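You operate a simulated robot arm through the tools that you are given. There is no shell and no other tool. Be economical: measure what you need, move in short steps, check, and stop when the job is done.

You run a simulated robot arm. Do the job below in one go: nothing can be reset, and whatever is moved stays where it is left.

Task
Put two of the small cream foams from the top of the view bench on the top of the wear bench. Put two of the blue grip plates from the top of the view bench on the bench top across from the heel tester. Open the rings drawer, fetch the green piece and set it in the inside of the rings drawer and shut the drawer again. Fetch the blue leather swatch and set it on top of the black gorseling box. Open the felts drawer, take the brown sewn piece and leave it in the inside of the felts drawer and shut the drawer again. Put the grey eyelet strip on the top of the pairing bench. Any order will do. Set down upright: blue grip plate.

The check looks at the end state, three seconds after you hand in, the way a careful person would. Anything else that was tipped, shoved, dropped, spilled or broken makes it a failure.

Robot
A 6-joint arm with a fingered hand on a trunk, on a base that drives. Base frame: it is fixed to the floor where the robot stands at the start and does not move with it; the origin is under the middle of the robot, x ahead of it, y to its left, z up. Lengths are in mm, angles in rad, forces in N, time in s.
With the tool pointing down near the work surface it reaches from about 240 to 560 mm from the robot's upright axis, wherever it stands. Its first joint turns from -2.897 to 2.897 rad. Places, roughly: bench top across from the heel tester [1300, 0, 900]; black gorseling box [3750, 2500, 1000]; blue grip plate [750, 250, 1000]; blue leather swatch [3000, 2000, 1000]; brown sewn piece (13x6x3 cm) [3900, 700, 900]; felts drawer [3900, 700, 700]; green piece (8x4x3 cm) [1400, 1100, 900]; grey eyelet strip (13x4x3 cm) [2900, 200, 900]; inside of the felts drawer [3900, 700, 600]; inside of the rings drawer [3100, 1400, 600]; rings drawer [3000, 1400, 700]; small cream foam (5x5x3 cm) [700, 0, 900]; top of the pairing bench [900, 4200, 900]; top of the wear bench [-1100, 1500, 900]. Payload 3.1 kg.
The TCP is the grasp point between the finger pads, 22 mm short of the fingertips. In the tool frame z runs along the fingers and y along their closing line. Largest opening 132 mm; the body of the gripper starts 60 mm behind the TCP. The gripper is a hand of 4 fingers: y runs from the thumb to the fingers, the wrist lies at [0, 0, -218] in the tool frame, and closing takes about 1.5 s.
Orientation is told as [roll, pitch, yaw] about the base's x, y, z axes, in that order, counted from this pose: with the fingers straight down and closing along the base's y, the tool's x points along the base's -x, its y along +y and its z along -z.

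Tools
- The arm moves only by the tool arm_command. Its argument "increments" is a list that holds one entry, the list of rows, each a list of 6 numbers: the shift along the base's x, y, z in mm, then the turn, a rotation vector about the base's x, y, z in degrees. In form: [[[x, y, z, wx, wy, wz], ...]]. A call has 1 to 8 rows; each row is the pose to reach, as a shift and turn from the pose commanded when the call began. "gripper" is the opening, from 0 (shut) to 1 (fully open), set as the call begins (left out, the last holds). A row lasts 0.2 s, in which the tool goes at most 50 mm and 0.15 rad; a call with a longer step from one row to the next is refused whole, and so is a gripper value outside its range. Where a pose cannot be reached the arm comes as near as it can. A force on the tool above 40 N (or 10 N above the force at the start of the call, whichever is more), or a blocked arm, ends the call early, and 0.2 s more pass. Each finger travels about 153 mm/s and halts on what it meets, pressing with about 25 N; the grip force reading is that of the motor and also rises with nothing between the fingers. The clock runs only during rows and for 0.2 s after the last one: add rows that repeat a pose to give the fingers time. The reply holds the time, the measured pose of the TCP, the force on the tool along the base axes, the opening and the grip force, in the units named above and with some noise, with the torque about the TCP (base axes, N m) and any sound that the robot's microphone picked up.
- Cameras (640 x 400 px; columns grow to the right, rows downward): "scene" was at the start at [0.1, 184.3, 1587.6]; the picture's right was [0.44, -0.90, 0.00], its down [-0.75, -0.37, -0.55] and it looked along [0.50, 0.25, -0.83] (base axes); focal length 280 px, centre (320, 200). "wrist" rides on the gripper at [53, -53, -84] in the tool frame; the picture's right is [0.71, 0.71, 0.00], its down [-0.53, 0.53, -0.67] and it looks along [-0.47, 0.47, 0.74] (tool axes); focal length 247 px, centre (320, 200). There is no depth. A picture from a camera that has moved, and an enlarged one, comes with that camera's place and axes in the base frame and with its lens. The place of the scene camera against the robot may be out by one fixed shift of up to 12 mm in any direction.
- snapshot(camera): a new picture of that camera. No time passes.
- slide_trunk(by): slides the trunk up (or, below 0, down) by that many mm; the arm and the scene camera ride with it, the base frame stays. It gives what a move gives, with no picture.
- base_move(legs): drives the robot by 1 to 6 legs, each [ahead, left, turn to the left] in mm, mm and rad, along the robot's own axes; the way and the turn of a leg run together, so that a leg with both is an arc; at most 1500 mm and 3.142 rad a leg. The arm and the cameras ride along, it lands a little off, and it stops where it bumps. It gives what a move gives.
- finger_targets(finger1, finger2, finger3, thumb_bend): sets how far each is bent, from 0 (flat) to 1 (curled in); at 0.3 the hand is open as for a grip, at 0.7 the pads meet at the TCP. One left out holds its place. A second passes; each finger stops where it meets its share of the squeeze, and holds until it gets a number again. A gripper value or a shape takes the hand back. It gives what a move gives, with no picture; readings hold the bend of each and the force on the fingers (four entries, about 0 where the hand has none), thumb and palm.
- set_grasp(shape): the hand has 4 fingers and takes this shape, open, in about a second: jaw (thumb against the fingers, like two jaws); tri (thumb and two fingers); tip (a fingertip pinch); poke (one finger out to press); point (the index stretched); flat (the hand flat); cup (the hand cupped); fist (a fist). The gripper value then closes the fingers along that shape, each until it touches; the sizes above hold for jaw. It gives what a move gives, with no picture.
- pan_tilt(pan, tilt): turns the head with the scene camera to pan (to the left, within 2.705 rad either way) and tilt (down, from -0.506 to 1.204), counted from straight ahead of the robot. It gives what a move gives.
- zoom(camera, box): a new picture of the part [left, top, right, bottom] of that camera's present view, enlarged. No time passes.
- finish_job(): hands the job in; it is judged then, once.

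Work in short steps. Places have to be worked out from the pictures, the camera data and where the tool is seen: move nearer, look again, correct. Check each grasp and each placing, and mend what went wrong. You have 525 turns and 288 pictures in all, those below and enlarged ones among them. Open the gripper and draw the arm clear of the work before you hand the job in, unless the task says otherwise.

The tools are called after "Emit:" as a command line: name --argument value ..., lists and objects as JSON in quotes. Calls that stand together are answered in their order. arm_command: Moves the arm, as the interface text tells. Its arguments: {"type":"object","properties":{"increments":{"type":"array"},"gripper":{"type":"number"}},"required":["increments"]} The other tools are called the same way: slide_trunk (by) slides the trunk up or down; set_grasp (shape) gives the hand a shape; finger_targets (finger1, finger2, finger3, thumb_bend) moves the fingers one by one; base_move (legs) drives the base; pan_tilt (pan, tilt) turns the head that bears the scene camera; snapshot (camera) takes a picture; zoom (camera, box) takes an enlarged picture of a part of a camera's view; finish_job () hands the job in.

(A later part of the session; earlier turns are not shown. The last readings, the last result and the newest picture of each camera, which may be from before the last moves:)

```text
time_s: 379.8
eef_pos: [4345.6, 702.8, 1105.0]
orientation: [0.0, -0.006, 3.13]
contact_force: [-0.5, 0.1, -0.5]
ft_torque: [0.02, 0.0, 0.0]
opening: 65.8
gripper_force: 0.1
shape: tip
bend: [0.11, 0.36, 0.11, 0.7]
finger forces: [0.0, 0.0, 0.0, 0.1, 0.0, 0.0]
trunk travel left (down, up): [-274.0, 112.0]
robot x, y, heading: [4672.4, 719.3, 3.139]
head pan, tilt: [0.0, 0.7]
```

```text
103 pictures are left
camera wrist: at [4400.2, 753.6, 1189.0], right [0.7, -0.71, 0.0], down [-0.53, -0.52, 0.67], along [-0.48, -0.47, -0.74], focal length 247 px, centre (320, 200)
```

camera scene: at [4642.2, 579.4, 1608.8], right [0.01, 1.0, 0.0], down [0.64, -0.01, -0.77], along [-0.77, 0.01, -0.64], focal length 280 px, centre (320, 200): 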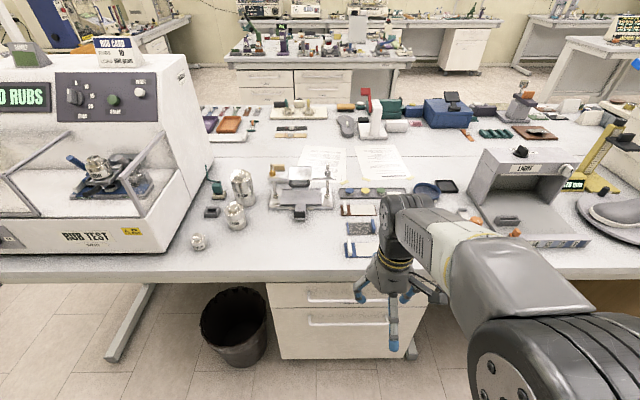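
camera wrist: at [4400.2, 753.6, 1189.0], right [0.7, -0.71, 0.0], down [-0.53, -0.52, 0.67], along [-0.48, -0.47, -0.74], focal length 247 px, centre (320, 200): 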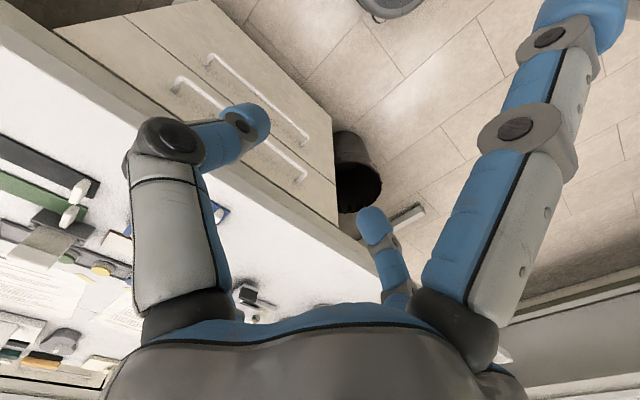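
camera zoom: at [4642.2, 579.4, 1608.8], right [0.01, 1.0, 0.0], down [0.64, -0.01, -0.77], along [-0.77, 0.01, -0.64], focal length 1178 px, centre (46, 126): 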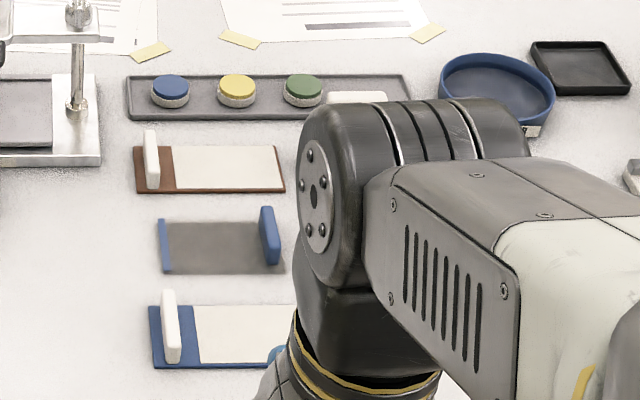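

FELTS is the top drawer; the brown piece with cream patch is at about (3860,734). First I lower the trunk to triangulate the bar.

Emit:
slide_trunk --by -200

Emit:
base_move --legs '[[40, 0, 0]]'

Emit:
pan_tilt --pan 0.0 --tilt 0.9

Emit:
zoom --camera "scene" --box '[230, 170, 430, 290]'

Emit:
zoom --camera "wrist" --box '[90, 0, 350, 220]'

```text
time_s: 381.9
eef_pos: [4345.8, 701.4, 905.4]
orientation: [0.0, -0.006, 3.13]
contact_force: [0.1, -0.4, 0.1]
ft_torque: [-0.01, 0.02, -0.01]
opening: 65.7
gripper_force: 0.0
shape: tip
bend: [0.11, 0.36, 0.11, 0.7]
finger forces: [0.1, 0.0, 0.0, 0.1, 0.0, 0.0]
trunk travel left (down, up): [-74.0, 312.0]
robot x, y, heading: [4671.1, 722.2, 3.138]
head pan, tilt: [0.0, 0.7]
```

```text
time_s: 382.8
eef_pos: [4304.1, 702.8, 904.5]
orientation: [0.002, -0.005, 3.132]
contact_force: [-0.3, -0.5, -0.3]
ft_torque: [0.02, -0.02, 0.01]
opening: 65.7
gripper_force: 0.0
shape: tip
bend: [0.11, 0.36, 0.11, 0.7]
finger forces: [0.0, 0.0, 0.0, 0.1, 0.0, 0.1]
trunk travel left (down, up): [-74.0, 312.0]
robot x, y, heading: [4632.6, 721.8, 3.136]
head pan, tilt: [0.0, 0.7]
```

```text
time_s: 383.5
eef_pos: [4306.5, 703.4, 904.0]
orientation: [0.003, -0.007, 3.131]
contact_force: [0.2, 0.2, 0.4]
ft_torque: [-0.01, -0.02, 0.01]
opening: 65.7
gripper_force: 0.0
shape: tip
bend: [0.11, 0.36, 0.11, 0.7]
finger forces: [0.0, 0.0, 0.0, 0.1, 0.0, 0.0]
trunk travel left (down, up): [-74.0, 312.0]
robot x, y, heading: [4630.5, 723.1, 3.135]
head pan, tilt: [0.0, 0.901]
```

```text
3.20 times, centred on (330, 230) of scene
camera zoom: at [4611.2, 579.6, 1392.7], right [0.01, 1.0, 0.0], down [0.78, -0.01, -0.62], along [-0.62, 0.01, -0.78], focal length 895 px, centre (288, 104)
```

zoom: 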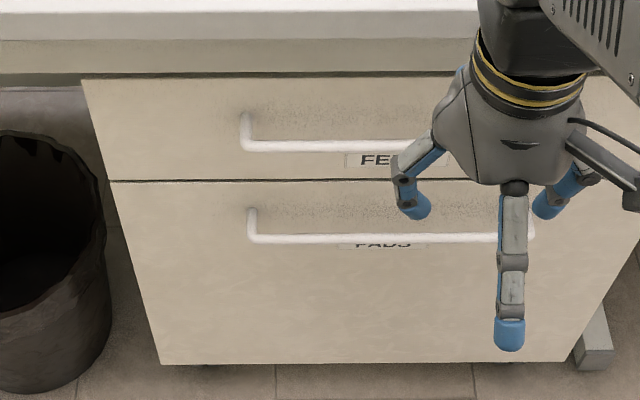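

```text
1.82 times, centred on (220, 110) of wrist
camera zoom: at [4359.9, 754.1, 989.0], right [0.7, -0.71, 0.0], down [-0.53, -0.52, 0.67], along [-0.48, -0.47, -0.74], focal length 449 px, centre (502, 364)
```

zoom: 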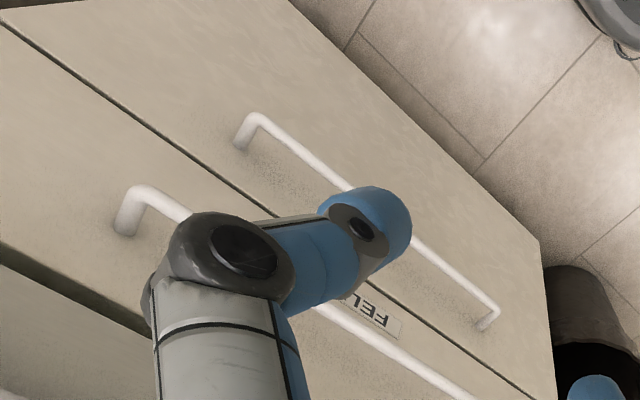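

The two rays are nearly parallel, so I tilt the hand at a safe distance first; its lower viewpoint will give a better fix.

Emit:
arm_command --increments '[[[-10, 10, -20, 0, 6, 0], [-20, 15, -40, 0, 12, 0], [-30, 20, -60, 0, 18, 0], [-40, 20, -75, 0, 24, 0], [-45, 20, -90, 0, 30, 0], [-50, 20, -105, 0, 35, 0], [-50, 20, -110, 0, 39, 0]]]'

Emit:
finger_targets --finger1 0.35 --finger3 0.35

Emit:
snapshot --camera "wrist"

Emit:
zoom --camera "scene" --box '[230, 170, 430, 290]'

```text
time_s: 385.1
eef_pos: [4253.1, 723.5, 796.0]
orientation: [0.01, -0.685, 3.127]
contact_force: [-0.3, 0.1, -0.3]
ft_torque: [0.02, 0.03, 0.04]
opening: 65.6
gripper_force: 0.1
shape: tip
bend: [0.11, 0.36, 0.11, 0.7]
finger forces: [0.0, 0.0, 0.0, 0.0, 0.1, 0.1]
trunk travel left (down, up): [-74.0, 312.0]
robot x, y, heading: [4632.7, 721.7, 3.131]
head pan, tilt: [0.0, 0.901]
```

```text
time_s: 386.1
eef_pos: [4253.0, 723.7, 796.1]
orientation: [0.011, -0.687, 3.128]
contact_force: [0.4, 0.9, -0.6]
ft_torque: [-0.04, 0.01, 0.0]
opening: 61.0
gripper_force: 0.1
shape: fingers
bend: [0.35, 0.36, 0.35, 0.7]
finger forces: [0.0, 0.0, 0.1, 0.0, 0.1, 0.0]
trunk travel left (down, up): [-74.0, 312.0]
robot x, y, heading: [4628.9, 717.8, 3.13]
head pan, tilt: [0.0, 0.901]
```

```text
100 pictures are left
camera wrist: at [4347.6, 774.4, 826.2], right [0.54, -0.71, -0.44], down [0.01, -0.52, 0.85], along [-0.84, -0.47, -0.27], focal length 247 px, centre (320, 200)
```

wrist: 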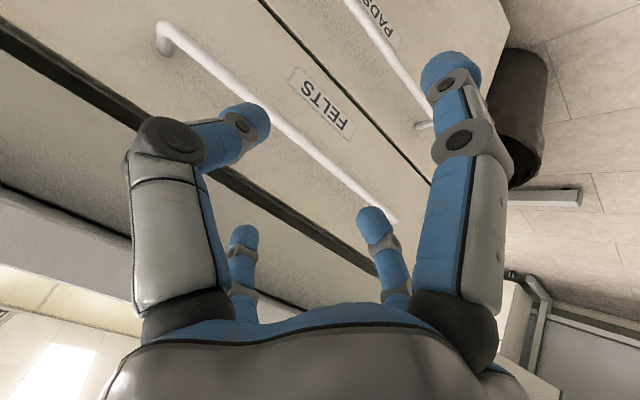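

```text
3.20 times, centred on (330, 230) of scene
camera zoom: at [4611.3, 579.6, 1392.7], right [0.01, 1.0, 0.0], down [0.78, -0.01, -0.62], along [-0.62, 0.01, -0.78], focal length 895 px, centre (288, 104)
```

zoom: 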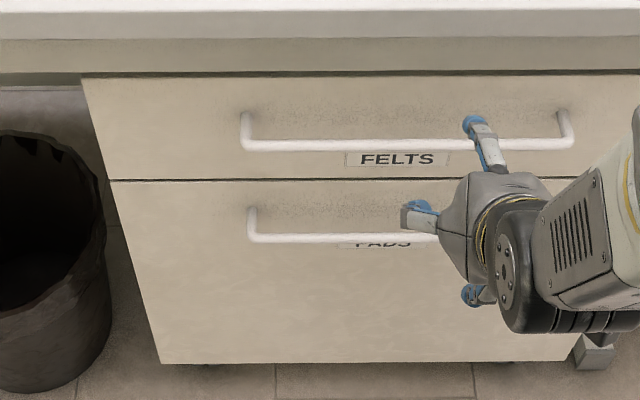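

Now a good fix: bar at x≈4121, z≈714, y 535–838. I approach as before so that the upper fingertip passes over the bar.

Emit:
arm_command --increments '[[[-25, -8, -20, 0, 0, 0], [-50, -16, -45, 0, 0, 0], [-70, -25, -62, 0, 0, 0], [-78, -30, -69, 0, 0, 0], [-78, -30, -69, 0, 0, 0]]]'

Emit:
zoom --camera "scene" --box '[230, 170, 430, 290]'

Emit:
snapshot --camera "wrist"

```text
time_s: 387.3
eef_pos: [4177.2, 691.5, 726.3]
orientation: [0.009, -0.689, 3.129]
contact_force: [0.4, 0.1, 0.3]
ft_torque: [0.01, -0.04, 0.0]
opening: 61.2
gripper_force: 0.0
shape: fingers
bend: [0.35, 0.36, 0.35, 0.7]
finger forces: [0.1, 0.0, 0.0, 0.1, 0.0, 0.0]
trunk travel left (down, up): [-74.0, 312.0]
robot x, y, heading: [4635.5, 721.1, 3.136]
head pan, tilt: [0.0, 0.901]
```

```text
3.20 times, centred on (330, 230) of scene
camera zoom: at [4611.3, 579.6, 1392.7], right [0.01, 1.0, 0.0], down [0.78, -0.01, -0.62], along [-0.62, 0.01, -0.78], focal length 895 px, centre (288, 104)
```

zoom: 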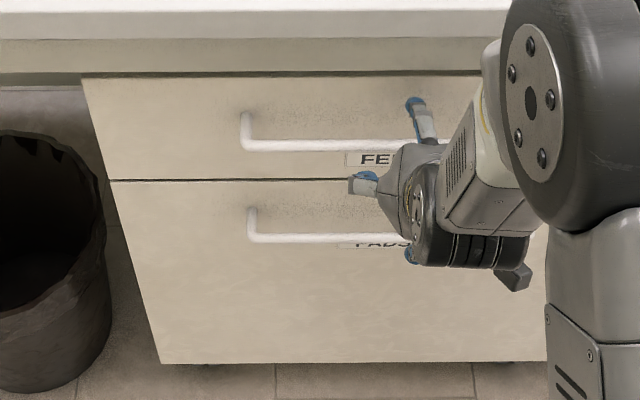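

```text
97 pictures are left
camera wrist: at [4272.7, 743.2, 756.6], right [0.54, -0.71, -0.44], down [0.01, -0.52, 0.85], along [-0.84, -0.47, -0.27], focal length 247 px, centre (320, 200)
```

wrist: 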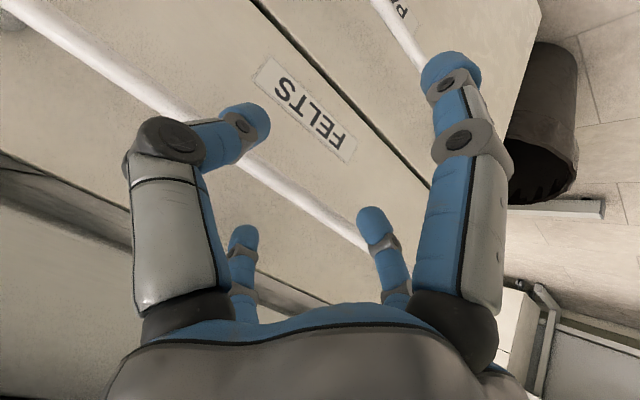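

Same picture as for the rings drawer. I lower to hook and curl finger 3.

Emit:
arm_command --increments '[[[-6, 0, -15, 0, 0, 0], [-10, 0, -30, 0, 0, 0], [-10, 0, -42, 0, 0, 0], [-10, 0, -49, 0, 0, 0], [-10, 0, -49, 0, 0, 0]]]'

Emit:
finger_targets --finger3 0.75

Emit:
snapshot --camera "wrist"

```text
time_s: 388.5
eef_pos: [4168.4, 693.8, 676.5]
orientation: [0.011, -0.69, 3.128]
contact_force: [0.6, 0.1, 5.3]
ft_torque: [-0.01, 0.24, -0.02]
opening: 61.0
gripper_force: 2.0
shape: fingers
bend: [0.35, 0.36, 0.32, 0.7]
finger forces: [0.0, 0.0, 4.3, 0.0, 0.0, 0.0]
trunk travel left (down, up): [-74.0, 312.0]
robot x, y, heading: [4629.1, 722.3, 3.133]
head pan, tilt: [0.0, 0.901]
```

```text
time_s: 389.5
eef_pos: [4167.6, 693.4, 677.3]
orientation: [0.01, -0.689, 3.128]
contact_force: [-4.8, -0.4, 11.2]
ft_torque: [0.01, 0.17, 0.0]
opening: 61.1
gripper_force: 5.7
shape: fingers
bend: [0.35, 0.36, 0.29, 0.7]
finger forces: [0.1, 0.0, 12.0, 0.0, 0.0, 0.0]
trunk travel left (down, up): [-74.0, 312.0]
robot x, y, heading: [4634.0, 719.7, 3.135]
head pan, tilt: [0.0, 0.901]
```

```text
96 pictures are left
camera wrist: at [4262.0, 744.5, 707.7], right [0.54, -0.71, -0.44], down [0.02, -0.52, 0.85], along [-0.84, -0.47, -0.27], focal length 247 px, centre (320, 200)
```

wrist: 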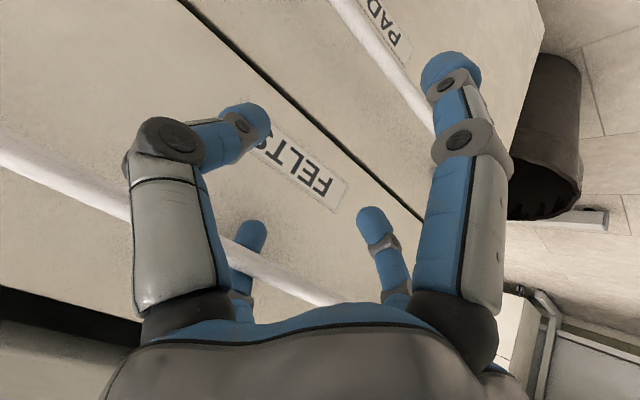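

Hooked. I pull by driving back 250 mm.

Emit:
base_move --legs '[[-250, 0, 0]]'

Emit:
snapshot --camera "scene"

```text
time_s: 391.4
eef_pos: [4419.0, 688.4, 676.1]
orientation: [0.011, -0.685, 3.138]
contact_force: [-0.5, -0.4, -0.8]
ft_torque: [-0.01, 0.0, 0.0]
opening: 61.3
gripper_force: 0.2
shape: fingers
bend: [0.35, 0.36, 0.39, 0.7]
finger forces: [0.0, 0.1, 0.5, 0.0, 0.0, 0.0]
trunk travel left (down, up): [-74.0, 312.0]
robot x, y, heading: [4880.0, 715.8, 3.139]
head pan, tilt: [0.0, 0.901]
```

```text
95 pictures are left
camera scene: at [4863.5, 578.3, 1392.7], right [0.0, 1.0, 0.0], down [0.78, 0.0, -0.62], along [-0.62, 0.0, -0.78], focal length 280 px, centre (320, 200)
```

scene: 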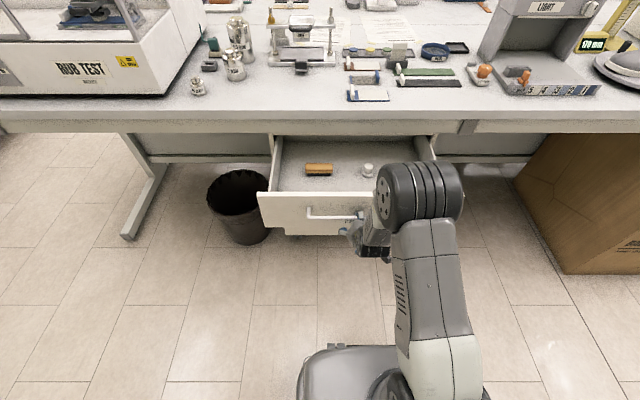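

It is open with a brush and a small bottle inside. I pull 60 mm more.

Emit:
base_move --legs '[[-65, 0, 0]]'

Emit:
arm_command --increments '[[[-8, 0, 5, 0, 0, 0], [-10, 0, 30, 0, 0, 0], [-10, 0, 70, 0, 0, 0], [0, 0, 110, 0, 0, 0], [30, 0, 145, 0, 0, 0]]]'

Emit:
snapshot --camera "scene"

```text
time_s: 392.4
eef_pos: [4485.5, 687.9, 676.0]
orientation: [0.008, -0.686, 3.137]
contact_force: [-4.8, 0.3, 1.9]
ft_torque: [-0.01, -0.17, 0.0]
opening: 61.2
gripper_force: 3.2
shape: fingers
bend: [0.35, 0.36, 0.36, 0.7]
finger forces: [0.0, 0.0, 5.3, 0.0, 0.1, 0.1]
trunk travel left (down, up): [-74.0, 312.0]
robot x, y, heading: [4946.3, 720.7, -3.139]
head pan, tilt: [0.0, 0.901]
```

```text
time_s: 393.6
eef_pos: [4516.4, 689.0, 822.6]
orientation: [0.011, -0.688, 3.139]
contact_force: [-0.3, -0.9, -0.1]
ft_torque: [0.01, -0.02, -0.01]
opening: 61.2
gripper_force: 0.1
shape: fingers
bend: [0.35, 0.36, 0.39, 0.7]
finger forces: [0.0, 0.1, 0.0, 0.1, 0.0, 0.1]
trunk travel left (down, up): [-74.0, 312.0]
robot x, y, heading: [4948.2, 720.1, -3.14]
head pan, tilt: [0.0, 0.901]
```

```text
94 pictures are left
camera scene: at [4930.6, 578.3, 1392.7], right [0.0, 1.0, 0.0], down [0.78, 0.0, -0.62], along [-0.62, 0.0, -0.78], focal length 280 px, centre (320, 200)
```

scene: 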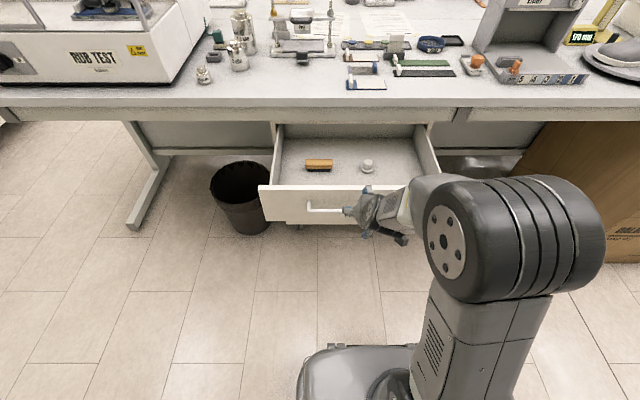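

With the drawer open I cannot reach the brown piece behind it, so I push the drawer shut again, fetch the piece first, then re-open the drawer with finger 3 while holding the piece. I form a fist and move beside the bar's end (y≈900).

Emit:
set_grasp --shape "jaw"

Emit:
arm_command --increments '[[[0, 0, 0, 0, 0, 0], [0, 0, -30, 0, 0, 0], [0, 0, -60, 0, 0, 0], [0, 0, -95, 0, 0, 0], [0, 0, -125, 0, 0, 0], [0, 0, -125, 0, 0, 0], [0, 0, -125, 0, 0, 0]]]' --gripper 0

Emit:
base_move --legs '[[0, -215, 0], [330, 0, 0]]'

Emit:
snapshot --camera "scene"

```text
time_s: 394.4
eef_pos: [4515.3, 689.2, 821.6]
orientation: [0.008, -0.686, 3.137]
contact_force: [-0.7, -0.1, -0.1]
ft_torque: [0.0, 0.0, 0.03]
opening: 132.1
gripper_force: 0.1
shape: jaw
bend: [0.3, 0.3, 0.3, 0.3]
finger forces: [0.0, 0.0, 0.0, 0.0, 0.0, 0.1]
trunk travel left (down, up): [-74.0, 312.0]
robot x, y, heading: [4943.3, 719.3, -3.138]
head pan, tilt: [0.0, 0.901]
```

```text
time_s: 396.1
eef_pos: [4514.1, 688.0, 694.8]
orientation: [0.009, -0.688, 3.139]
contact_force: [-0.8, 0.8, 0.0]
ft_torque: [-0.01, 0.03, -0.01]
opening: 0.0
gripper_force: 25.1
shape: jaw
bend: [0.7, 0.7, 0.7, 0.7]
finger forces: [0.0, 0.0, 0.0, 0.0, 0.0, 0.0]
trunk travel left (down, up): [-74.0, 312.0]
robot x, y, heading: [4947.7, 719.1, -3.14]
head pan, tilt: [0.0, 0.901]
```

```text
time_s: 399.4
eef_pos: [4192.8, 898.6, 695.9]
orientation: [0.009, -0.685, 3.138]
contact_force: [-0.8, -0.4, 0.1]
ft_torque: [0.01, 0.01, 0.03]
opening: 0.0
gripper_force: 25.2
shape: jaw
bend: [0.7, 0.7, 0.7, 0.7]
finger forces: [0.0, 0.0, 0.0, 0.0, 0.0, 0.0]
trunk travel left (down, up): [-74.0, 312.0]
robot x, y, heading: [4626.9, 933.8, -3.14]
head pan, tilt: [0.0, 0.901]
```

```text
93 pictures are left
camera scene: at [4607.9, 789.8, 1392.7], right [0.0, 1.0, 0.0], down [0.78, 0.0, -0.62], along [-0.62, 0.0, -0.78], focal length 280 px, centre (320, 200)
```

scene: 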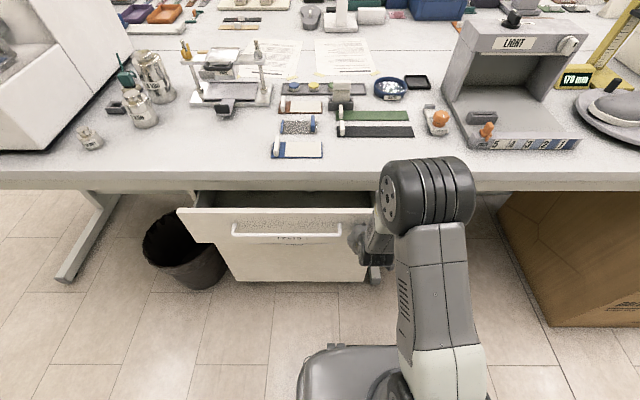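

Nearly shut. I push the remaining distance with the arm.

Emit:
arm_command --increments '[[[-15, 0, 0, 0, 0, 0], [-30, 0, 0, 0, 0, 0], [-45, 0, 0, 0, 0, 0], [-58, 0, 0, 0, 0, 0], [-68, 0, 0, 0, 0, 0], [-78, 0, 0, 0, 0, 0], [-88, 0, 0, 0, 0, 0]]]'

Emit:
arm_command --increments '[[[30, 0, 0, 0, 0, 0], [70, 0, 10, 0, 0, 0], [110, 0, 30, 0, -6, 0], [140, 0, 60, 0, -12, 0], [150, 0, 90, 0, -18, 0], [150, 0, 120, 0, -24, 0], [150, 0, 150, 0, -31, 0], [150, 0, 180, 0, -38, 0]]]'

Emit:
slide_trunk --by 200

Emit:
set_grasp --shape "tip"

Emit:
snapshot --camera "scene"

```text
time_s: 401.1
eef_pos: [4115.8, 897.3, 688.2]
orientation: [0.01, -0.661, 3.142]
contact_force: [18.4, 0.1, 2.8]
ft_torque: [0.01, -0.23, -0.02]
opening: 0.1
gripper_force: 25.4
shape: jaw
bend: [0.7, 0.7, 0.7, 0.7]
finger forces: [0.0, 0.0, 0.0, 0.0, 0.0, 0.0]
trunk travel left (down, up): [-74.0, 312.0]
robot x, y, heading: [4626.2, 933.2, -3.14]
head pan, tilt: [0.0, 0.901]
stopped in row 7: the force on the tool passed its limit at 47 N (the readings are from after the stop); the commanded pose is now the measured one
```

```text
time_s: 402.9
eef_pos: [4262.2, 898.6, 870.9]
orientation: [0.009, -0.005, 3.139]
contact_force: [0.8, -0.5, -0.6]
ft_torque: [0.0, -0.01, 0.02]
opening: 0.0
gripper_force: 24.9
shape: jaw
bend: [0.7, 0.7, 0.7, 0.7]
finger forces: [0.1, 0.0, 0.0, 0.0, 0.0, 0.0]
out of reach, approached as far as the arm can: row 5
trunk travel left (down, up): [-74.0, 312.0]
robot x, y, heading: [4631.8, 931.2, -3.141]
head pan, tilt: [0.0, 0.901]
```

```text
time_s: 405.0
eef_pos: [4262.6, 899.2, 1069.5]
orientation: [0.009, -0.006, 3.141]
contact_force: [-0.4, -0.8, 0.0]
ft_torque: [-0.01, 0.0, 0.03]
opening: 0.0
gripper_force: 24.7
shape: jaw
bend: [0.7, 0.7, 0.7, 0.7]
finger forces: [0.0, 0.1, 0.0, 0.1, 0.1, 0.0]
trunk travel left (down, up): [-274.0, 112.0]
robot x, y, heading: [4629.8, 929.3, -3.14]
head pan, tilt: [0.0, 0.901]
```

```text
time_s: 405.9
eef_pos: [4262.3, 899.0, 1069.7]
orientation: [0.008, -0.006, 3.143]
contact_force: [0.1, 0.6, -0.8]
ft_torque: [0.0, 0.0, 0.01]
opening: 131.8
gripper_force: 0.0
shape: tip
bend: [0.11, 0.3, 0.11, 0.3]
finger forces: [0.0, 0.0, 0.0, 0.0, 0.0, 0.0]
trunk travel left (down, up): [-274.0, 112.0]
robot x, y, heading: [4629.5, 929.3, -3.138]
head pan, tilt: [0.0, 0.901]
```

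```text
92 pictures are left
camera scene: at [4609.1, 789.8, 1592.6], right [0.0, 1.0, 0.0], down [0.78, 0.0, -0.62], along [-0.62, 0.0, -0.78], focal length 280 px, centre (320, 200)
```

scene: 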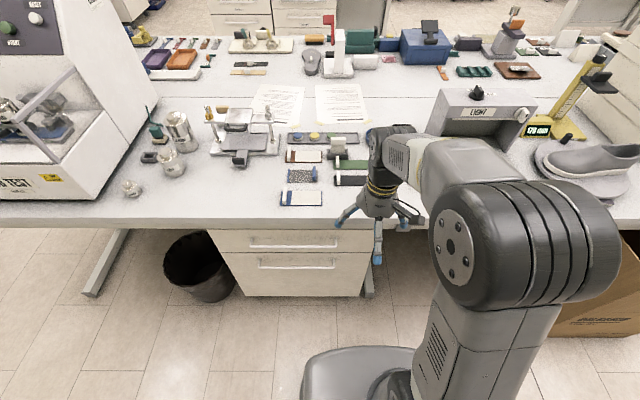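

Shut. I zoom on the brown piece to locate its tab.

Emit:
zoom --camera "scene" --box '[260, 125, 380, 215]'

```text
4.44 times, centred on (320, 170) of scene
camera zoom: at [4609.1, 789.8, 1592.6], right [0.0, 1.0, 0.0], down [0.78, 0.0, -0.62], along [-0.62, 0.0, -0.78], focal length 1243 px, centre (320, 333)
```

zoom: 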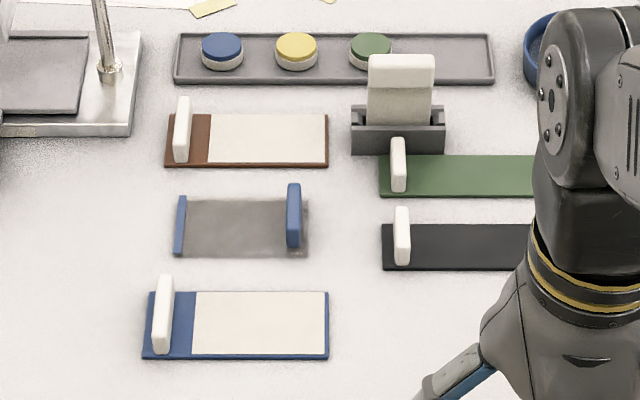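

Tab ≈(3875,680), thin along y. I drive to reach it and look with the wrist camera.

Emit:
base_move --legs '[[0, 235, 0], [225, 0, 0]]'

Emit:
arm_command --increments '[[[-30, 3, 0, 0, 0, 0], [-60, 6, 0, 0, 0, 0], [-90, 10, -10, 0, 0, 0], [-90, 10, -10, 0, 0, 0], [-90, 10, -10, 0, 0, 0]]]' --gripper 0.35

Emit:
snapshot --camera "wrist"

Emit:
snapshot --camera "scene"

```text
time_s: 409.0
eef_pos: [4031.2, 664.1, 1070.5]
orientation: [0.009, -0.004, 3.139]
contact_force: [-0.6, 0.3, -0.2]
ft_torque: [0.0, 0.0, -0.01]
opening: 131.7
gripper_force: 0.0
shape: tip
bend: [0.11, 0.3, 0.11, 0.3]
finger forces: [0.1, 0.0, 0.0, 0.0, 0.0, 0.0]
trunk travel left (down, up): [-274.0, 112.0]
robot x, y, heading: [4395.7, 696.0, 3.14]
head pan, tilt: [0.0, 0.901]
```

```text
time_s: 410.2
eef_pos: [3939.4, 673.4, 1059.8]
orientation: [0.009, -0.005, 3.138]
contact_force: [0.3, 0.2, -0.1]
ft_torque: [0.01, 0.02, 0.02]
opening: 46.6
gripper_force: 0.0
shape: tip
bend: [0.11, 0.44, 0.11, 0.7]
finger forces: [0.0, 0.0, 0.1, 0.1, 0.0, 0.1]
trunk travel left (down, up): [-274.0, 112.0]
robot x, y, heading: [4395.8, 695.0, 3.141]
head pan, tilt: [0.0, 0.901]
```

```text
90 pictures are left
camera wrist: at [3994.4, 725.7, 1143.2], right [0.7, -0.71, 0.0], down [-0.52, -0.52, 0.68], along [-0.48, -0.48, -0.74], focal length 247 px, centre (320, 200)
```

wrist: 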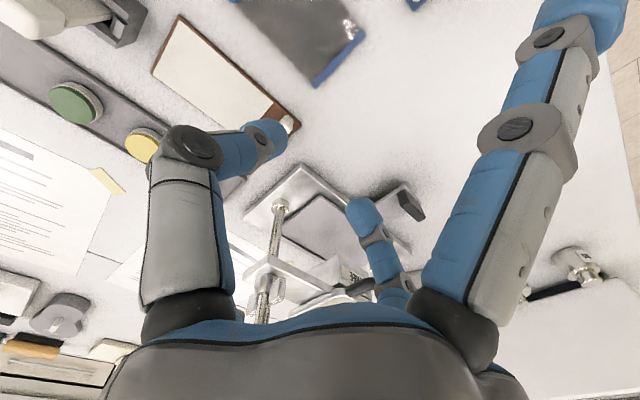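

```text
89 pictures are left
camera scene: at [4377.4, 553.8, 1592.6], right [0.0, 1.0, 0.0], down [0.78, 0.0, -0.62], along [-0.62, 0.0, -0.78], focal length 280 px, centre (320, 200)
```

scene: 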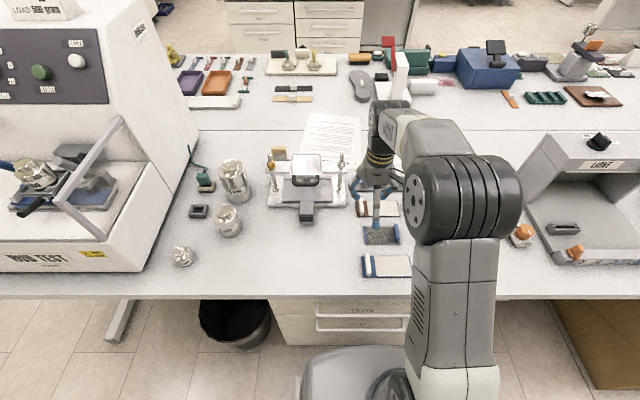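

Wrist view puts the tab near (3895,672). I move above at z≈1000 and refine.

Emit:
arm_command --increments '[[[-25, 0, -20, 0, 0, 0], [-45, 0, -45, 0, 0, 0], [-45, 0, -65, 0, 0, 0], [-45, 0, -65, 0, 0, 0]]]'

Emit:
snapshot --camera "wrist"

Emit:
zoom --camera "scene" --box '[330, 150, 430, 280]'

```text
time_s: 411.2
eef_pos: [3895.9, 673.8, 994.0]
orientation: [0.011, -0.006, 3.138]
contact_force: [0.8, 0.1, 0.0]
ft_torque: [-0.01, 0.0, -0.02]
opening: 46.8
gripper_force: 0.1
shape: tip
bend: [0.11, 0.44, 0.11, 0.7]
finger forces: [0.1, 0.0, 0.0, 0.0, 0.1, 0.1]
trunk travel left (down, up): [-274.0, 112.0]
robot x, y, heading: [4394.8, 695.6, 3.138]
head pan, tilt: [0.0, 0.901]
```

```text
88 pictures are left
camera wrist: at [3949.8, 725.2, 1077.9], right [0.7, -0.71, 0.0], down [-0.52, -0.52, 0.68], along [-0.48, -0.48, -0.74], focal length 247 px, centre (320, 200)
```

wrist: 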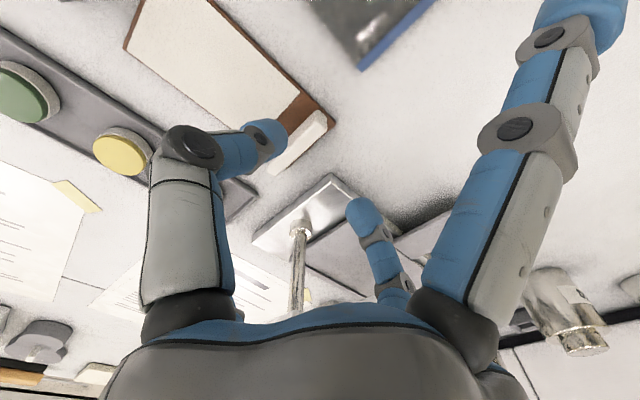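

```text
3.08 times, centred on (380, 215) of scene
camera zoom: at [4377.8, 553.8, 1592.6], right [0.0, 1.0, 0.0], down [0.78, 0.0, -0.62], along [-0.62, 0.0, -0.78], focal length 861 px, centre (135, 154)
```

zoom: 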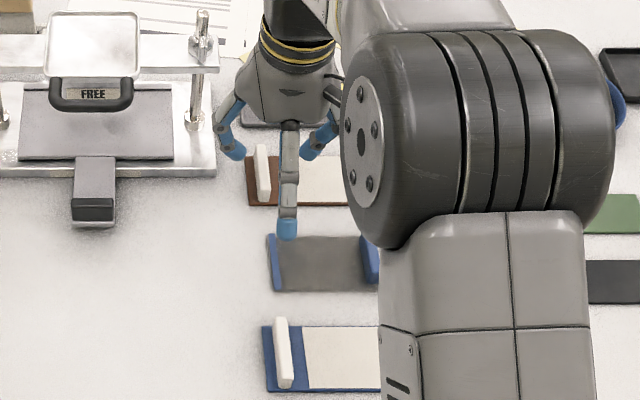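

Tab runs along x 3852–3899 at y≈672.5. I grip its near half at x≈3886 to stay clear of the steel base: lower to z≈938 with a 40 mm opening.

Emit:
arm_command --increments '[[[-5, -1, -20, 0, 0, 0], [-10, -1, -40, 0, 0, 0], [-10, -1, -53, 0, 0, 0], [-10, -1, -56, 0, 0, 0]]]' --gripper 0.32

Emit:
snapshot --camera "wrist"

```text
time_s: 412.2
eef_pos: [3885.7, 672.2, 938.0]
orientation: [0.009, -0.006, 3.136]
contact_force: [0.4, 0.6, 0.1]
ft_torque: [0.04, -0.02, -0.02]
opening: 42.7
gripper_force: 0.1
shape: tip
bend: [0.11, 0.79, 0.11, 0.7]
finger forces: [0.1, 0.1, 0.0, 0.1, 0.1, 0.0]
trunk travel left (down, up): [-274.0, 112.0]
robot x, y, heading: [4397.7, 695.1, 3.141]
head pan, tilt: [0.0, 0.901]
```

```text
86 pictures are left
camera wrist: at [3940.3, 724.7, 1021.6], right [0.7, -0.71, 0.0], down [-0.52, -0.52, 0.68], along [-0.48, -0.48, -0.74], focal length 247 px, centre (320, 200)
```

wrist: 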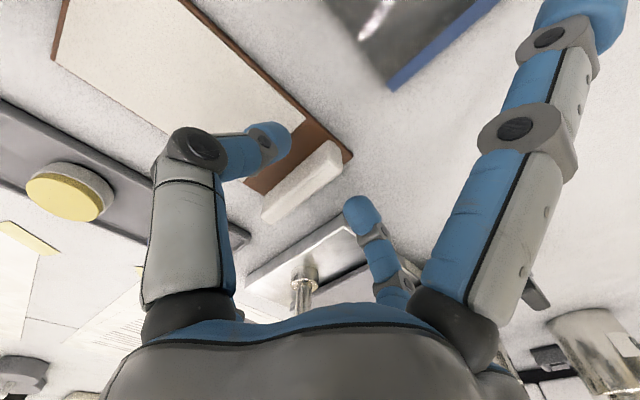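

The tab lies between thumb and finger 2. I close.

Emit:
arm_command --increments '[[[0, 0, 0, 0, 0, 0], [0, 0, 0, 0, 0, 0], [0, 0, 0, 0, 0, 0], [0, 0, 0, 0, 0, 0]]]' --gripper 0

Emit:
arm_command --increments '[[[0, 0, 15, 0, 0, 0], [0, 0, 40, 0, 0, 0], [0, 0, 80, 0, 0, 0], [20, 5, 120, 0, 0, 0], [55, 10, 150, 0, 0, 0], [95, 10, 170, 0, 0, 0]]]'

Emit:
snapshot --camera "wrist"

```text
time_s: 413.2
eef_pos: [3885.9, 672.7, 937.9]
orientation: [0.009, -0.005, 3.138]
contact_force: [0.7, -0.4, -0.6]
ft_torque: [0.0, 0.01, 0.0]
opening: 4.3
gripper_force: 24.7
shape: tip
bend: [0.26, 0.67, 0.26, 0.7]
finger forces: [0.1, 22.8, 0.0, 0.0, 22.7, 0.0]
trunk travel left (down, up): [-274.0, 112.0]
robot x, y, heading: [4395.3, 698.4, 3.145]
head pan, tilt: [0.0, 0.901]
```

```text
time_s: 414.6
eef_pos: [3984.2, 685.4, 1110.1]
orientation: [0.009, -0.008, 3.137]
contact_force: [-0.7, -0.4, 0.0]
ft_torque: [-0.03, 0.01, -0.03]
opening: 4.1
gripper_force: 25.0
shape: tip
bend: [0.27, 0.67, 0.27, 0.7]
finger forces: [0.1, 22.8, 0.0, 0.0, 22.7, 0.0]
trunk travel left (down, up): [-274.0, 112.0]
robot x, y, heading: [4397.2, 692.0, 3.145]
head pan, tilt: [0.0, 0.901]
```

```text
85 pictures are left
camera wrist: at [4038.0, 736.3, 1193.2], right [0.7, -0.71, 0.0], down [-0.52, -0.52, 0.68], along [-0.48, -0.48, -0.74], focal length 247 px, centre (320, 200)
```

wrist: 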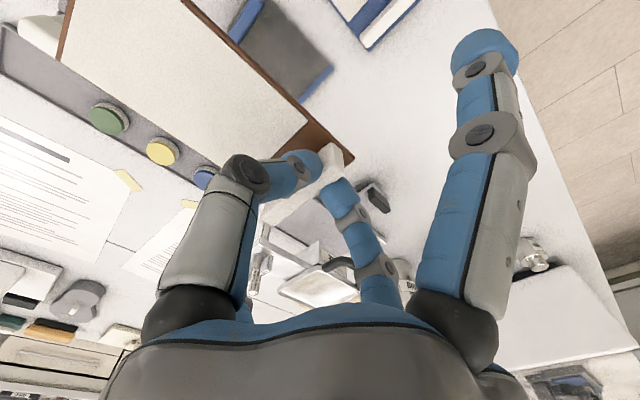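

Held (22.8 N). I back off, set finger 3 flat (so it can come over the bar while the piece passes beneath it), lower the trunk and tilt the hand.

Emit:
base_move --legs '[[-240, 0, 0]]'

Emit:
finger_targets --finger1 0.3 --finger3 0.0

Emit:
slide_trunk --by -200

Emit:
arm_command --increments '[[[15, 0, -20, 0, 6, 0], [20, 0, -40, 0, 12, 0], [25, 0, -60, 0, 18, 0], [30, 0, -75, 0, 24, 0], [35, 0, -90, 0, 30, 0], [40, 0, -105, 0, 35, 0], [40, 0, -115, 0, 39, 0]]]'

Emit:
snapshot --camera "wrist"

Emit:
snapshot --camera "scene"

```text
time_s: 416.4
eef_pos: [4221.5, 683.9, 1110.0]
orientation: [0.008, -0.007, 3.138]
contact_force: [0.6, 0.0, -0.6]
ft_torque: [-0.03, 0.03, 0.03]
opening: 4.3
gripper_force: 24.8
shape: tip
bend: [0.27, 0.67, 0.27, 0.7]
finger forces: [0.0, 22.6, 0.0, 0.0, 22.7, 0.0]
trunk travel left (down, up): [-274.0, 112.0]
robot x, y, heading: [4636.8, 694.5, -3.136]
head pan, tilt: [0.0, 0.901]
```

```text
time_s: 417.4
eef_pos: [4220.1, 683.4, 1108.6]
orientation: [0.009, -0.006, 3.138]
contact_force: [0.7, -0.2, -0.5]
ft_torque: [-0.02, 0.0, 0.01]
opening: 58.6
gripper_force: 23.0
shape: fingers
bend: [0.3, 0.67, 0.01, 0.7]
finger forces: [0.0, 22.7, 0.0, 0.0, 22.7, 0.0]
trunk travel left (down, up): [-274.0, 112.0]
robot x, y, heading: [4633.4, 696.7, -3.145]
head pan, tilt: [0.0, 0.901]
```

```text
time_s: 419.6
eef_pos: [4220.2, 683.5, 909.3]
orientation: [0.009, -0.006, 3.139]
contact_force: [0.5, 1.0, -0.2]
ft_torque: [-0.02, 0.0, -0.01]
opening: 58.4
gripper_force: 21.9
shape: fingers
bend: [0.3, 0.67, 0.01, 0.7]
finger forces: [0.0, 22.7, 0.0, 0.0, 22.7, 0.0]
trunk travel left (down, up): [-74.0, 312.0]
robot x, y, heading: [4635.1, 695.5, -3.145]
head pan, tilt: [0.0, 0.901]
```

```text
time_s: 421.2
eef_pos: [4255.9, 682.8, 793.8]
orientation: [0.01, -0.686, 3.138]
contact_force: [1.2, -0.8, -0.1]
ft_torque: [-0.01, -0.01, 0.02]
opening: 58.5
gripper_force: 22.9
shape: fingers
bend: [0.3, 0.67, 0.0, 0.7]
finger forces: [0.0, 22.6, 0.0, 0.0, 22.6, 0.0]
out of reach, approached as far as the arm can: row 7
trunk travel left (down, up): [-74.0, 312.0]
robot x, y, heading: [4632.2, 695.1, -3.145]
head pan, tilt: [0.0, 0.901]
```

```text
84 pictures are left
camera wrist: at [4350.3, 734.9, 824.9], right [0.55, -0.71, -0.44], down [0.02, -0.52, 0.85], along [-0.84, -0.48, -0.27], focal length 247 px, centre (320, 200)
```

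wrist: 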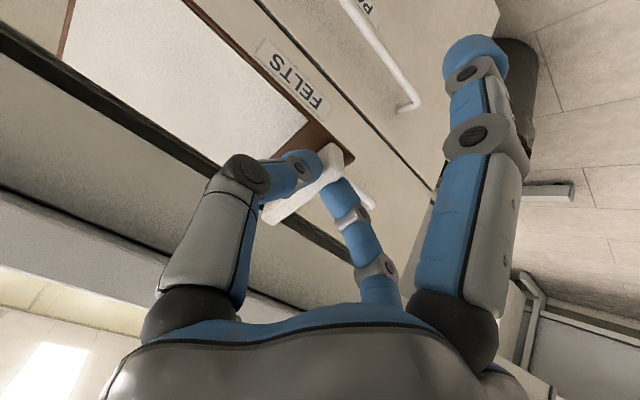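

```text
83 pictures are left
camera scene: at [4615.1, 553.7, 1392.7], right [0.0, 1.0, 0.0], down [0.78, 0.0, -0.62], along [-0.62, 0.0, -0.78], focal length 280 px, centre (320, 200)
```

scene: 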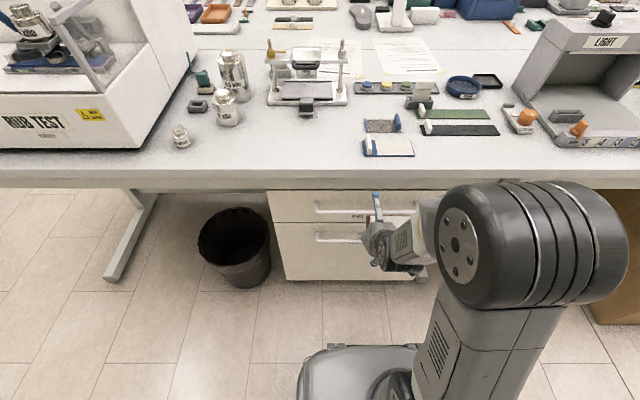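

The piece is held level with the tool. I lower to z≈680 at this distance, then move in under the bar.

Emit:
arm_command --increments '[[[0, 5, -30, 0, 0, 0], [0, 10, -65, 0, 0, 0], [0, 10, -95, 0, 0, 0], [0, 10, -115, 0, 0, 0], [-20, 10, -116, 0, 0, 0]]]'

Emit:
zoom --camera "scene" --box '[260, 160, 460, 290]'

Emit:
snapshot --camera "wrist"

```text
time_s: 422.4
eef_pos: [4237.1, 694.1, 678.3]
orientation: [0.009, -0.685, 3.137]
contact_force: [0.4, 0.4, 0.9]
ft_torque: [-0.01, 0.04, -0.03]
opening: 58.5
gripper_force: 22.7
shape: fingers
bend: [0.3, 0.67, 0.0, 0.7]
finger forces: [0.0, 22.7, 0.0, 0.1, 22.7, 0.0]
trunk travel left (down, up): [-74.0, 312.0]
robot x, y, heading: [4637.6, 694.4, -3.141]
head pan, tilt: [0.0, 0.901]
```

```text
3.08 times, centred on (360, 225) of scene
camera zoom: at [4615.1, 553.8, 1392.7], right [0.0, 1.0, 0.0], down [0.78, 0.0, -0.62], along [-0.62, 0.0, -0.78], focal length 861 px, centre (197, 123)
```

zoom: 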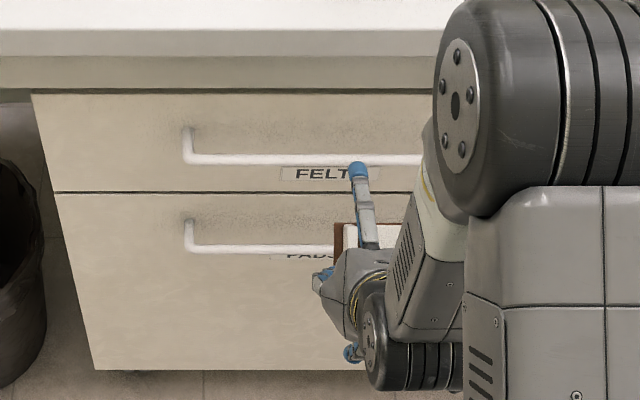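

```text
81 pictures are left
camera wrist: at [4330.9, 746.7, 709.4], right [0.55, -0.71, -0.44], down [0.02, -0.52, 0.85], along [-0.84, -0.48, -0.27], focal length 247 px, centre (320, 200)
```

wrist: 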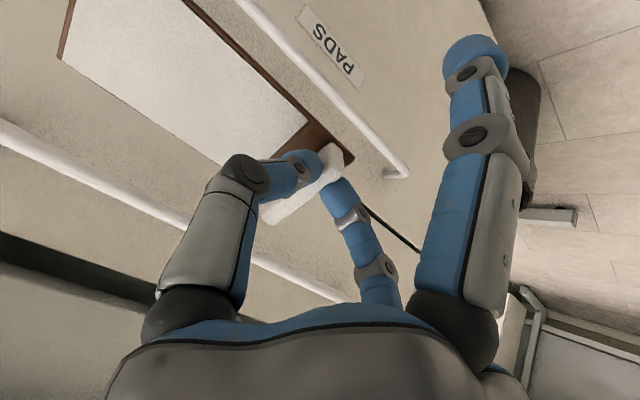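

The piece passes below the bar line. I move in 65 mm slowly.

Emit:
arm_command --increments '[[[-20, 0, 0, 0, 0, 0], [-40, 0, 0, 0, 0, 0], [-55, 0, 0, 0, 0, 0], [-68, 0, 0, 0, 0, 0]]]'

Emit:
snapshot --camera "wrist"

Emit:
zoom --camera "scene" --box '[260, 160, 460, 290]'

```text
time_s: 423.5
eef_pos: [4178.8, 693.7, 675.2]
orientation: [0.012, -0.668, 3.139]
contact_force: [23.8, 0.1, 3.1]
ft_torque: [0.0, 1.92, 0.02]
opening: 58.5
gripper_force: 34.2
shape: fingers
bend: [0.3, 0.67, 0.0, 0.7]
finger forces: [0.0, 22.6, 23.3, 0.0, 22.7, 0.1]
trunk travel left (down, up): [-74.0, 312.0]
robot x, y, heading: [4632.4, 695.5, -3.14]
head pan, tilt: [0.0, 0.901]
stopped in row 4: the force on the tool passed its limit at 46 N (the readings are from after the stop); the commanded pose is now the measured one
```

```text
80 pictures are left
camera wrist: at [4271.5, 745.5, 707.8], right [0.56, -0.71, -0.43], down [0.0, -0.52, 0.85], along [-0.83, -0.48, -0.29], focal length 247 px, centre (320, 200)
```

wrist: 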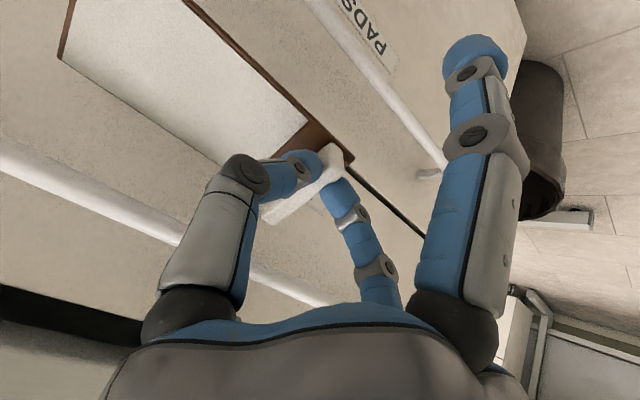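

```text
3.08 times, centred on (360, 225) of scene
camera zoom: at [4619.7, 553.7, 1392.8], right [0.0, 1.0, 0.0], down [0.78, 0.0, -0.62], along [-0.62, 0.0, -0.78], focal length 861 px, centre (197, 123)
```

zoom: 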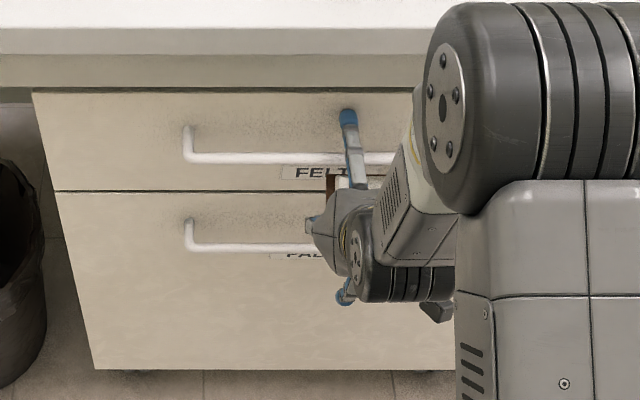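

Finger 3's flat tip met the drawer face. I ease back, bend it to 0.2, go in again and then curl it over the bar.

Emit:
arm_command --increments '[[[12, 0, 2, 0, 1, 0], [12, 0, 3, 0, 1, 0]]]'

Emit:
finger_targets --finger3 0.2

Emit:
arm_command --increments '[[[-10, 0, 0, 0, 0, 0], [-18, 0, 0, 0, 0, 0], [-23, 0, 0, 0, 0, 0]]]'

```text
time_s: 424.1
eef_pos: [4184.7, 694.1, 679.7]
orientation: [0.008, -0.69, 3.138]
contact_force: [0.4, 0.9, -0.8]
ft_torque: [0.0, -0.05, 0.02]
opening: 58.7
gripper_force: 22.6
shape: fingers
bend: [0.3, 0.67, 0.0, 0.7]
finger forces: [0.0, 22.7, 0.0, 0.0, 22.8, 0.0]
trunk travel left (down, up): [-74.0, 312.0]
robot x, y, heading: [4634.0, 691.9, -3.143]
head pan, tilt: [0.0, 0.901]
```

```text
time_s: 425.1
eef_pos: [4186.9, 694.7, 679.0]
orientation: [0.01, -0.691, 3.139]
contact_force: [-0.2, 0.0, 0.0]
ft_torque: [0.0, -0.03, -0.04]
opening: 58.5
gripper_force: 22.2
shape: fingers
bend: [0.3, 0.67, 0.2, 0.7]
finger forces: [0.0, 22.7, 0.1, 0.0, 22.7, 0.0]
trunk travel left (down, up): [-74.0, 312.0]
robot x, y, heading: [4634.6, 692.7, -3.141]
head pan, tilt: [0.0, 0.901]
```

```text
time_s: 425.9
eef_pos: [4173.9, 693.1, 677.2]
orientation: [0.01, -0.675, 3.137]
contact_force: [25.7, 0.5, 8.0]
ft_torque: [0.03, 1.78, -0.02]
opening: 58.5
gripper_force: 35.9
shape: fingers
bend: [0.3, 0.67, 0.18, 0.7]
finger forces: [0.0, 22.7, 25.6, 0.0, 22.7, 0.0]
trunk travel left (down, up): [-74.0, 312.0]
robot x, y, heading: [4634.3, 701.2, -3.142]
head pan, tilt: [0.0, 0.901]
stopped in row 3: the force on the tool passed its limit at 47 N (the readings are from after the stop); the commanded pose is now the measured one
```

Still tip on the face. I ease back 4 mm and curl finger 3 to see whether it drops behind the bar.

Emit:
arm_command --increments '[[[5, 0, 0, 0, 0.8, 0]]]'

Emit:
finger_targets --finger3 0.75

Emit:
snapshot --camera "wrist"

Emit:
zoom --camera "scene" --box '[300, 170, 420, 250]'

```text
time_s: 426.3
eef_pos: [4172.7, 694.4, 677.9]
orientation: [0.011, -0.697, 3.139]
contact_force: [0.1, 0.2, -0.3]
ft_torque: [0.02, -0.01, -0.02]
opening: 58.3
gripper_force: 22.2
shape: fingers
bend: [0.3, 0.67, 0.2, 0.7]
finger forces: [0.1, 22.7, 0.1, 0.0, 22.6, 0.1]
trunk travel left (down, up): [-74.0, 312.0]
robot x, y, heading: [4637.3, 696.4, -3.14]
head pan, tilt: [0.0, 0.901]
```

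```text
time_s: 427.3
eef_pos: [4174.3, 693.2, 676.9]
orientation: [0.011, -0.697, 3.138]
contact_force: [-5.7, 0.1, 9.5]
ft_torque: [-0.01, 0.16, -0.02]
opening: 58.2
gripper_force: 28.2
shape: fingers
bend: [0.3, 0.67, 0.24, 0.7]
finger forces: [0.1, 22.7, 11.1, 0.2, 22.7, 0.1]
trunk travel left (down, up): [-74.0, 312.0]
robot x, y, heading: [4637.3, 698.9, -3.141]
head pan, tilt: [0.0, 0.901]
```

```text
78 pictures are left
camera wrist: at [4268.4, 745.9, 707.8], right [0.55, -0.71, -0.45], down [0.03, -0.52, 0.85], along [-0.84, -0.48, -0.26], focal length 247 px, centre (320, 200)
```

wrist: 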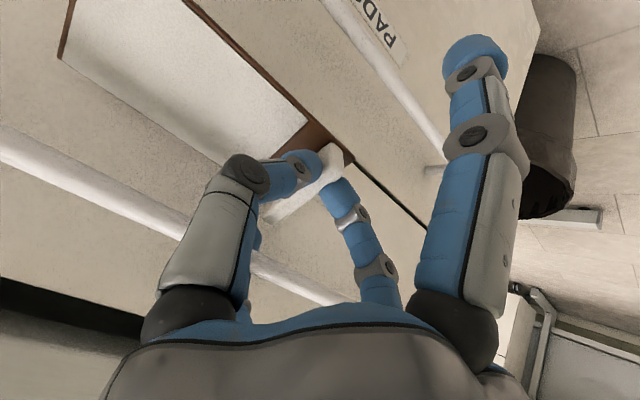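

```text
5.00 times, centred on (360, 210) of scene
camera zoom: at [4617.2, 553.8, 1392.7], right [0.0, 1.0, 0.0], down [0.78, 0.0, -0.62], along [-0.62, 0.0, -0.78], focal length 1399 px, centre (120, 150)
```

zoom: 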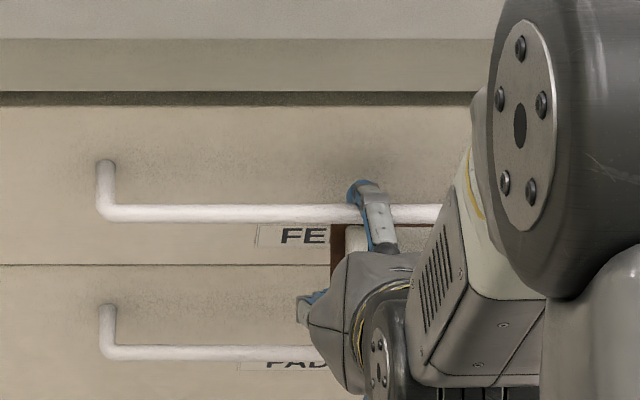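

Forces (−5.7, +9.5 N) match the earlier successful hook. I pull back with the base 60 mm and check.

Emit:
base_move --legs '[[-60, 0, 0]]'

Emit:
zoom --camera "scene" --box '[240, 150, 440, 280]'

```text
time_s: 428.3
eef_pos: [4236.6, 694.2, 676.4]
orientation: [0.009, -0.692, 3.138]
contact_force: [-0.2, 0.2, 0.0]
ft_torque: [0.02, 0.0, -0.01]
opening: 58.5
gripper_force: 24.4
shape: fingers
bend: [0.3, 0.72, 0.33, 0.7]
finger forces: [0.0, 23.0, 2.2, 0.1, 23.0, 0.0]
trunk travel left (down, up): [-74.0, 312.0]
robot x, y, heading: [4695.2, 696.8, 3.143]
head pan, tilt: [0.0, 0.901]
```

```text
3.08 times, centred on (340, 215) of scene
camera zoom: at [4678.6, 553.7, 1392.6], right [0.0, 1.0, 0.0], down [0.78, 0.0, -0.62], along [-0.62, 0.0, -0.78], focal length 861 px, centre (258, 154)
```

zoom: 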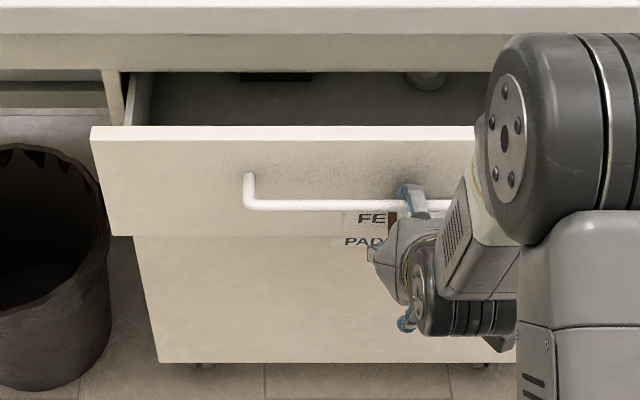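

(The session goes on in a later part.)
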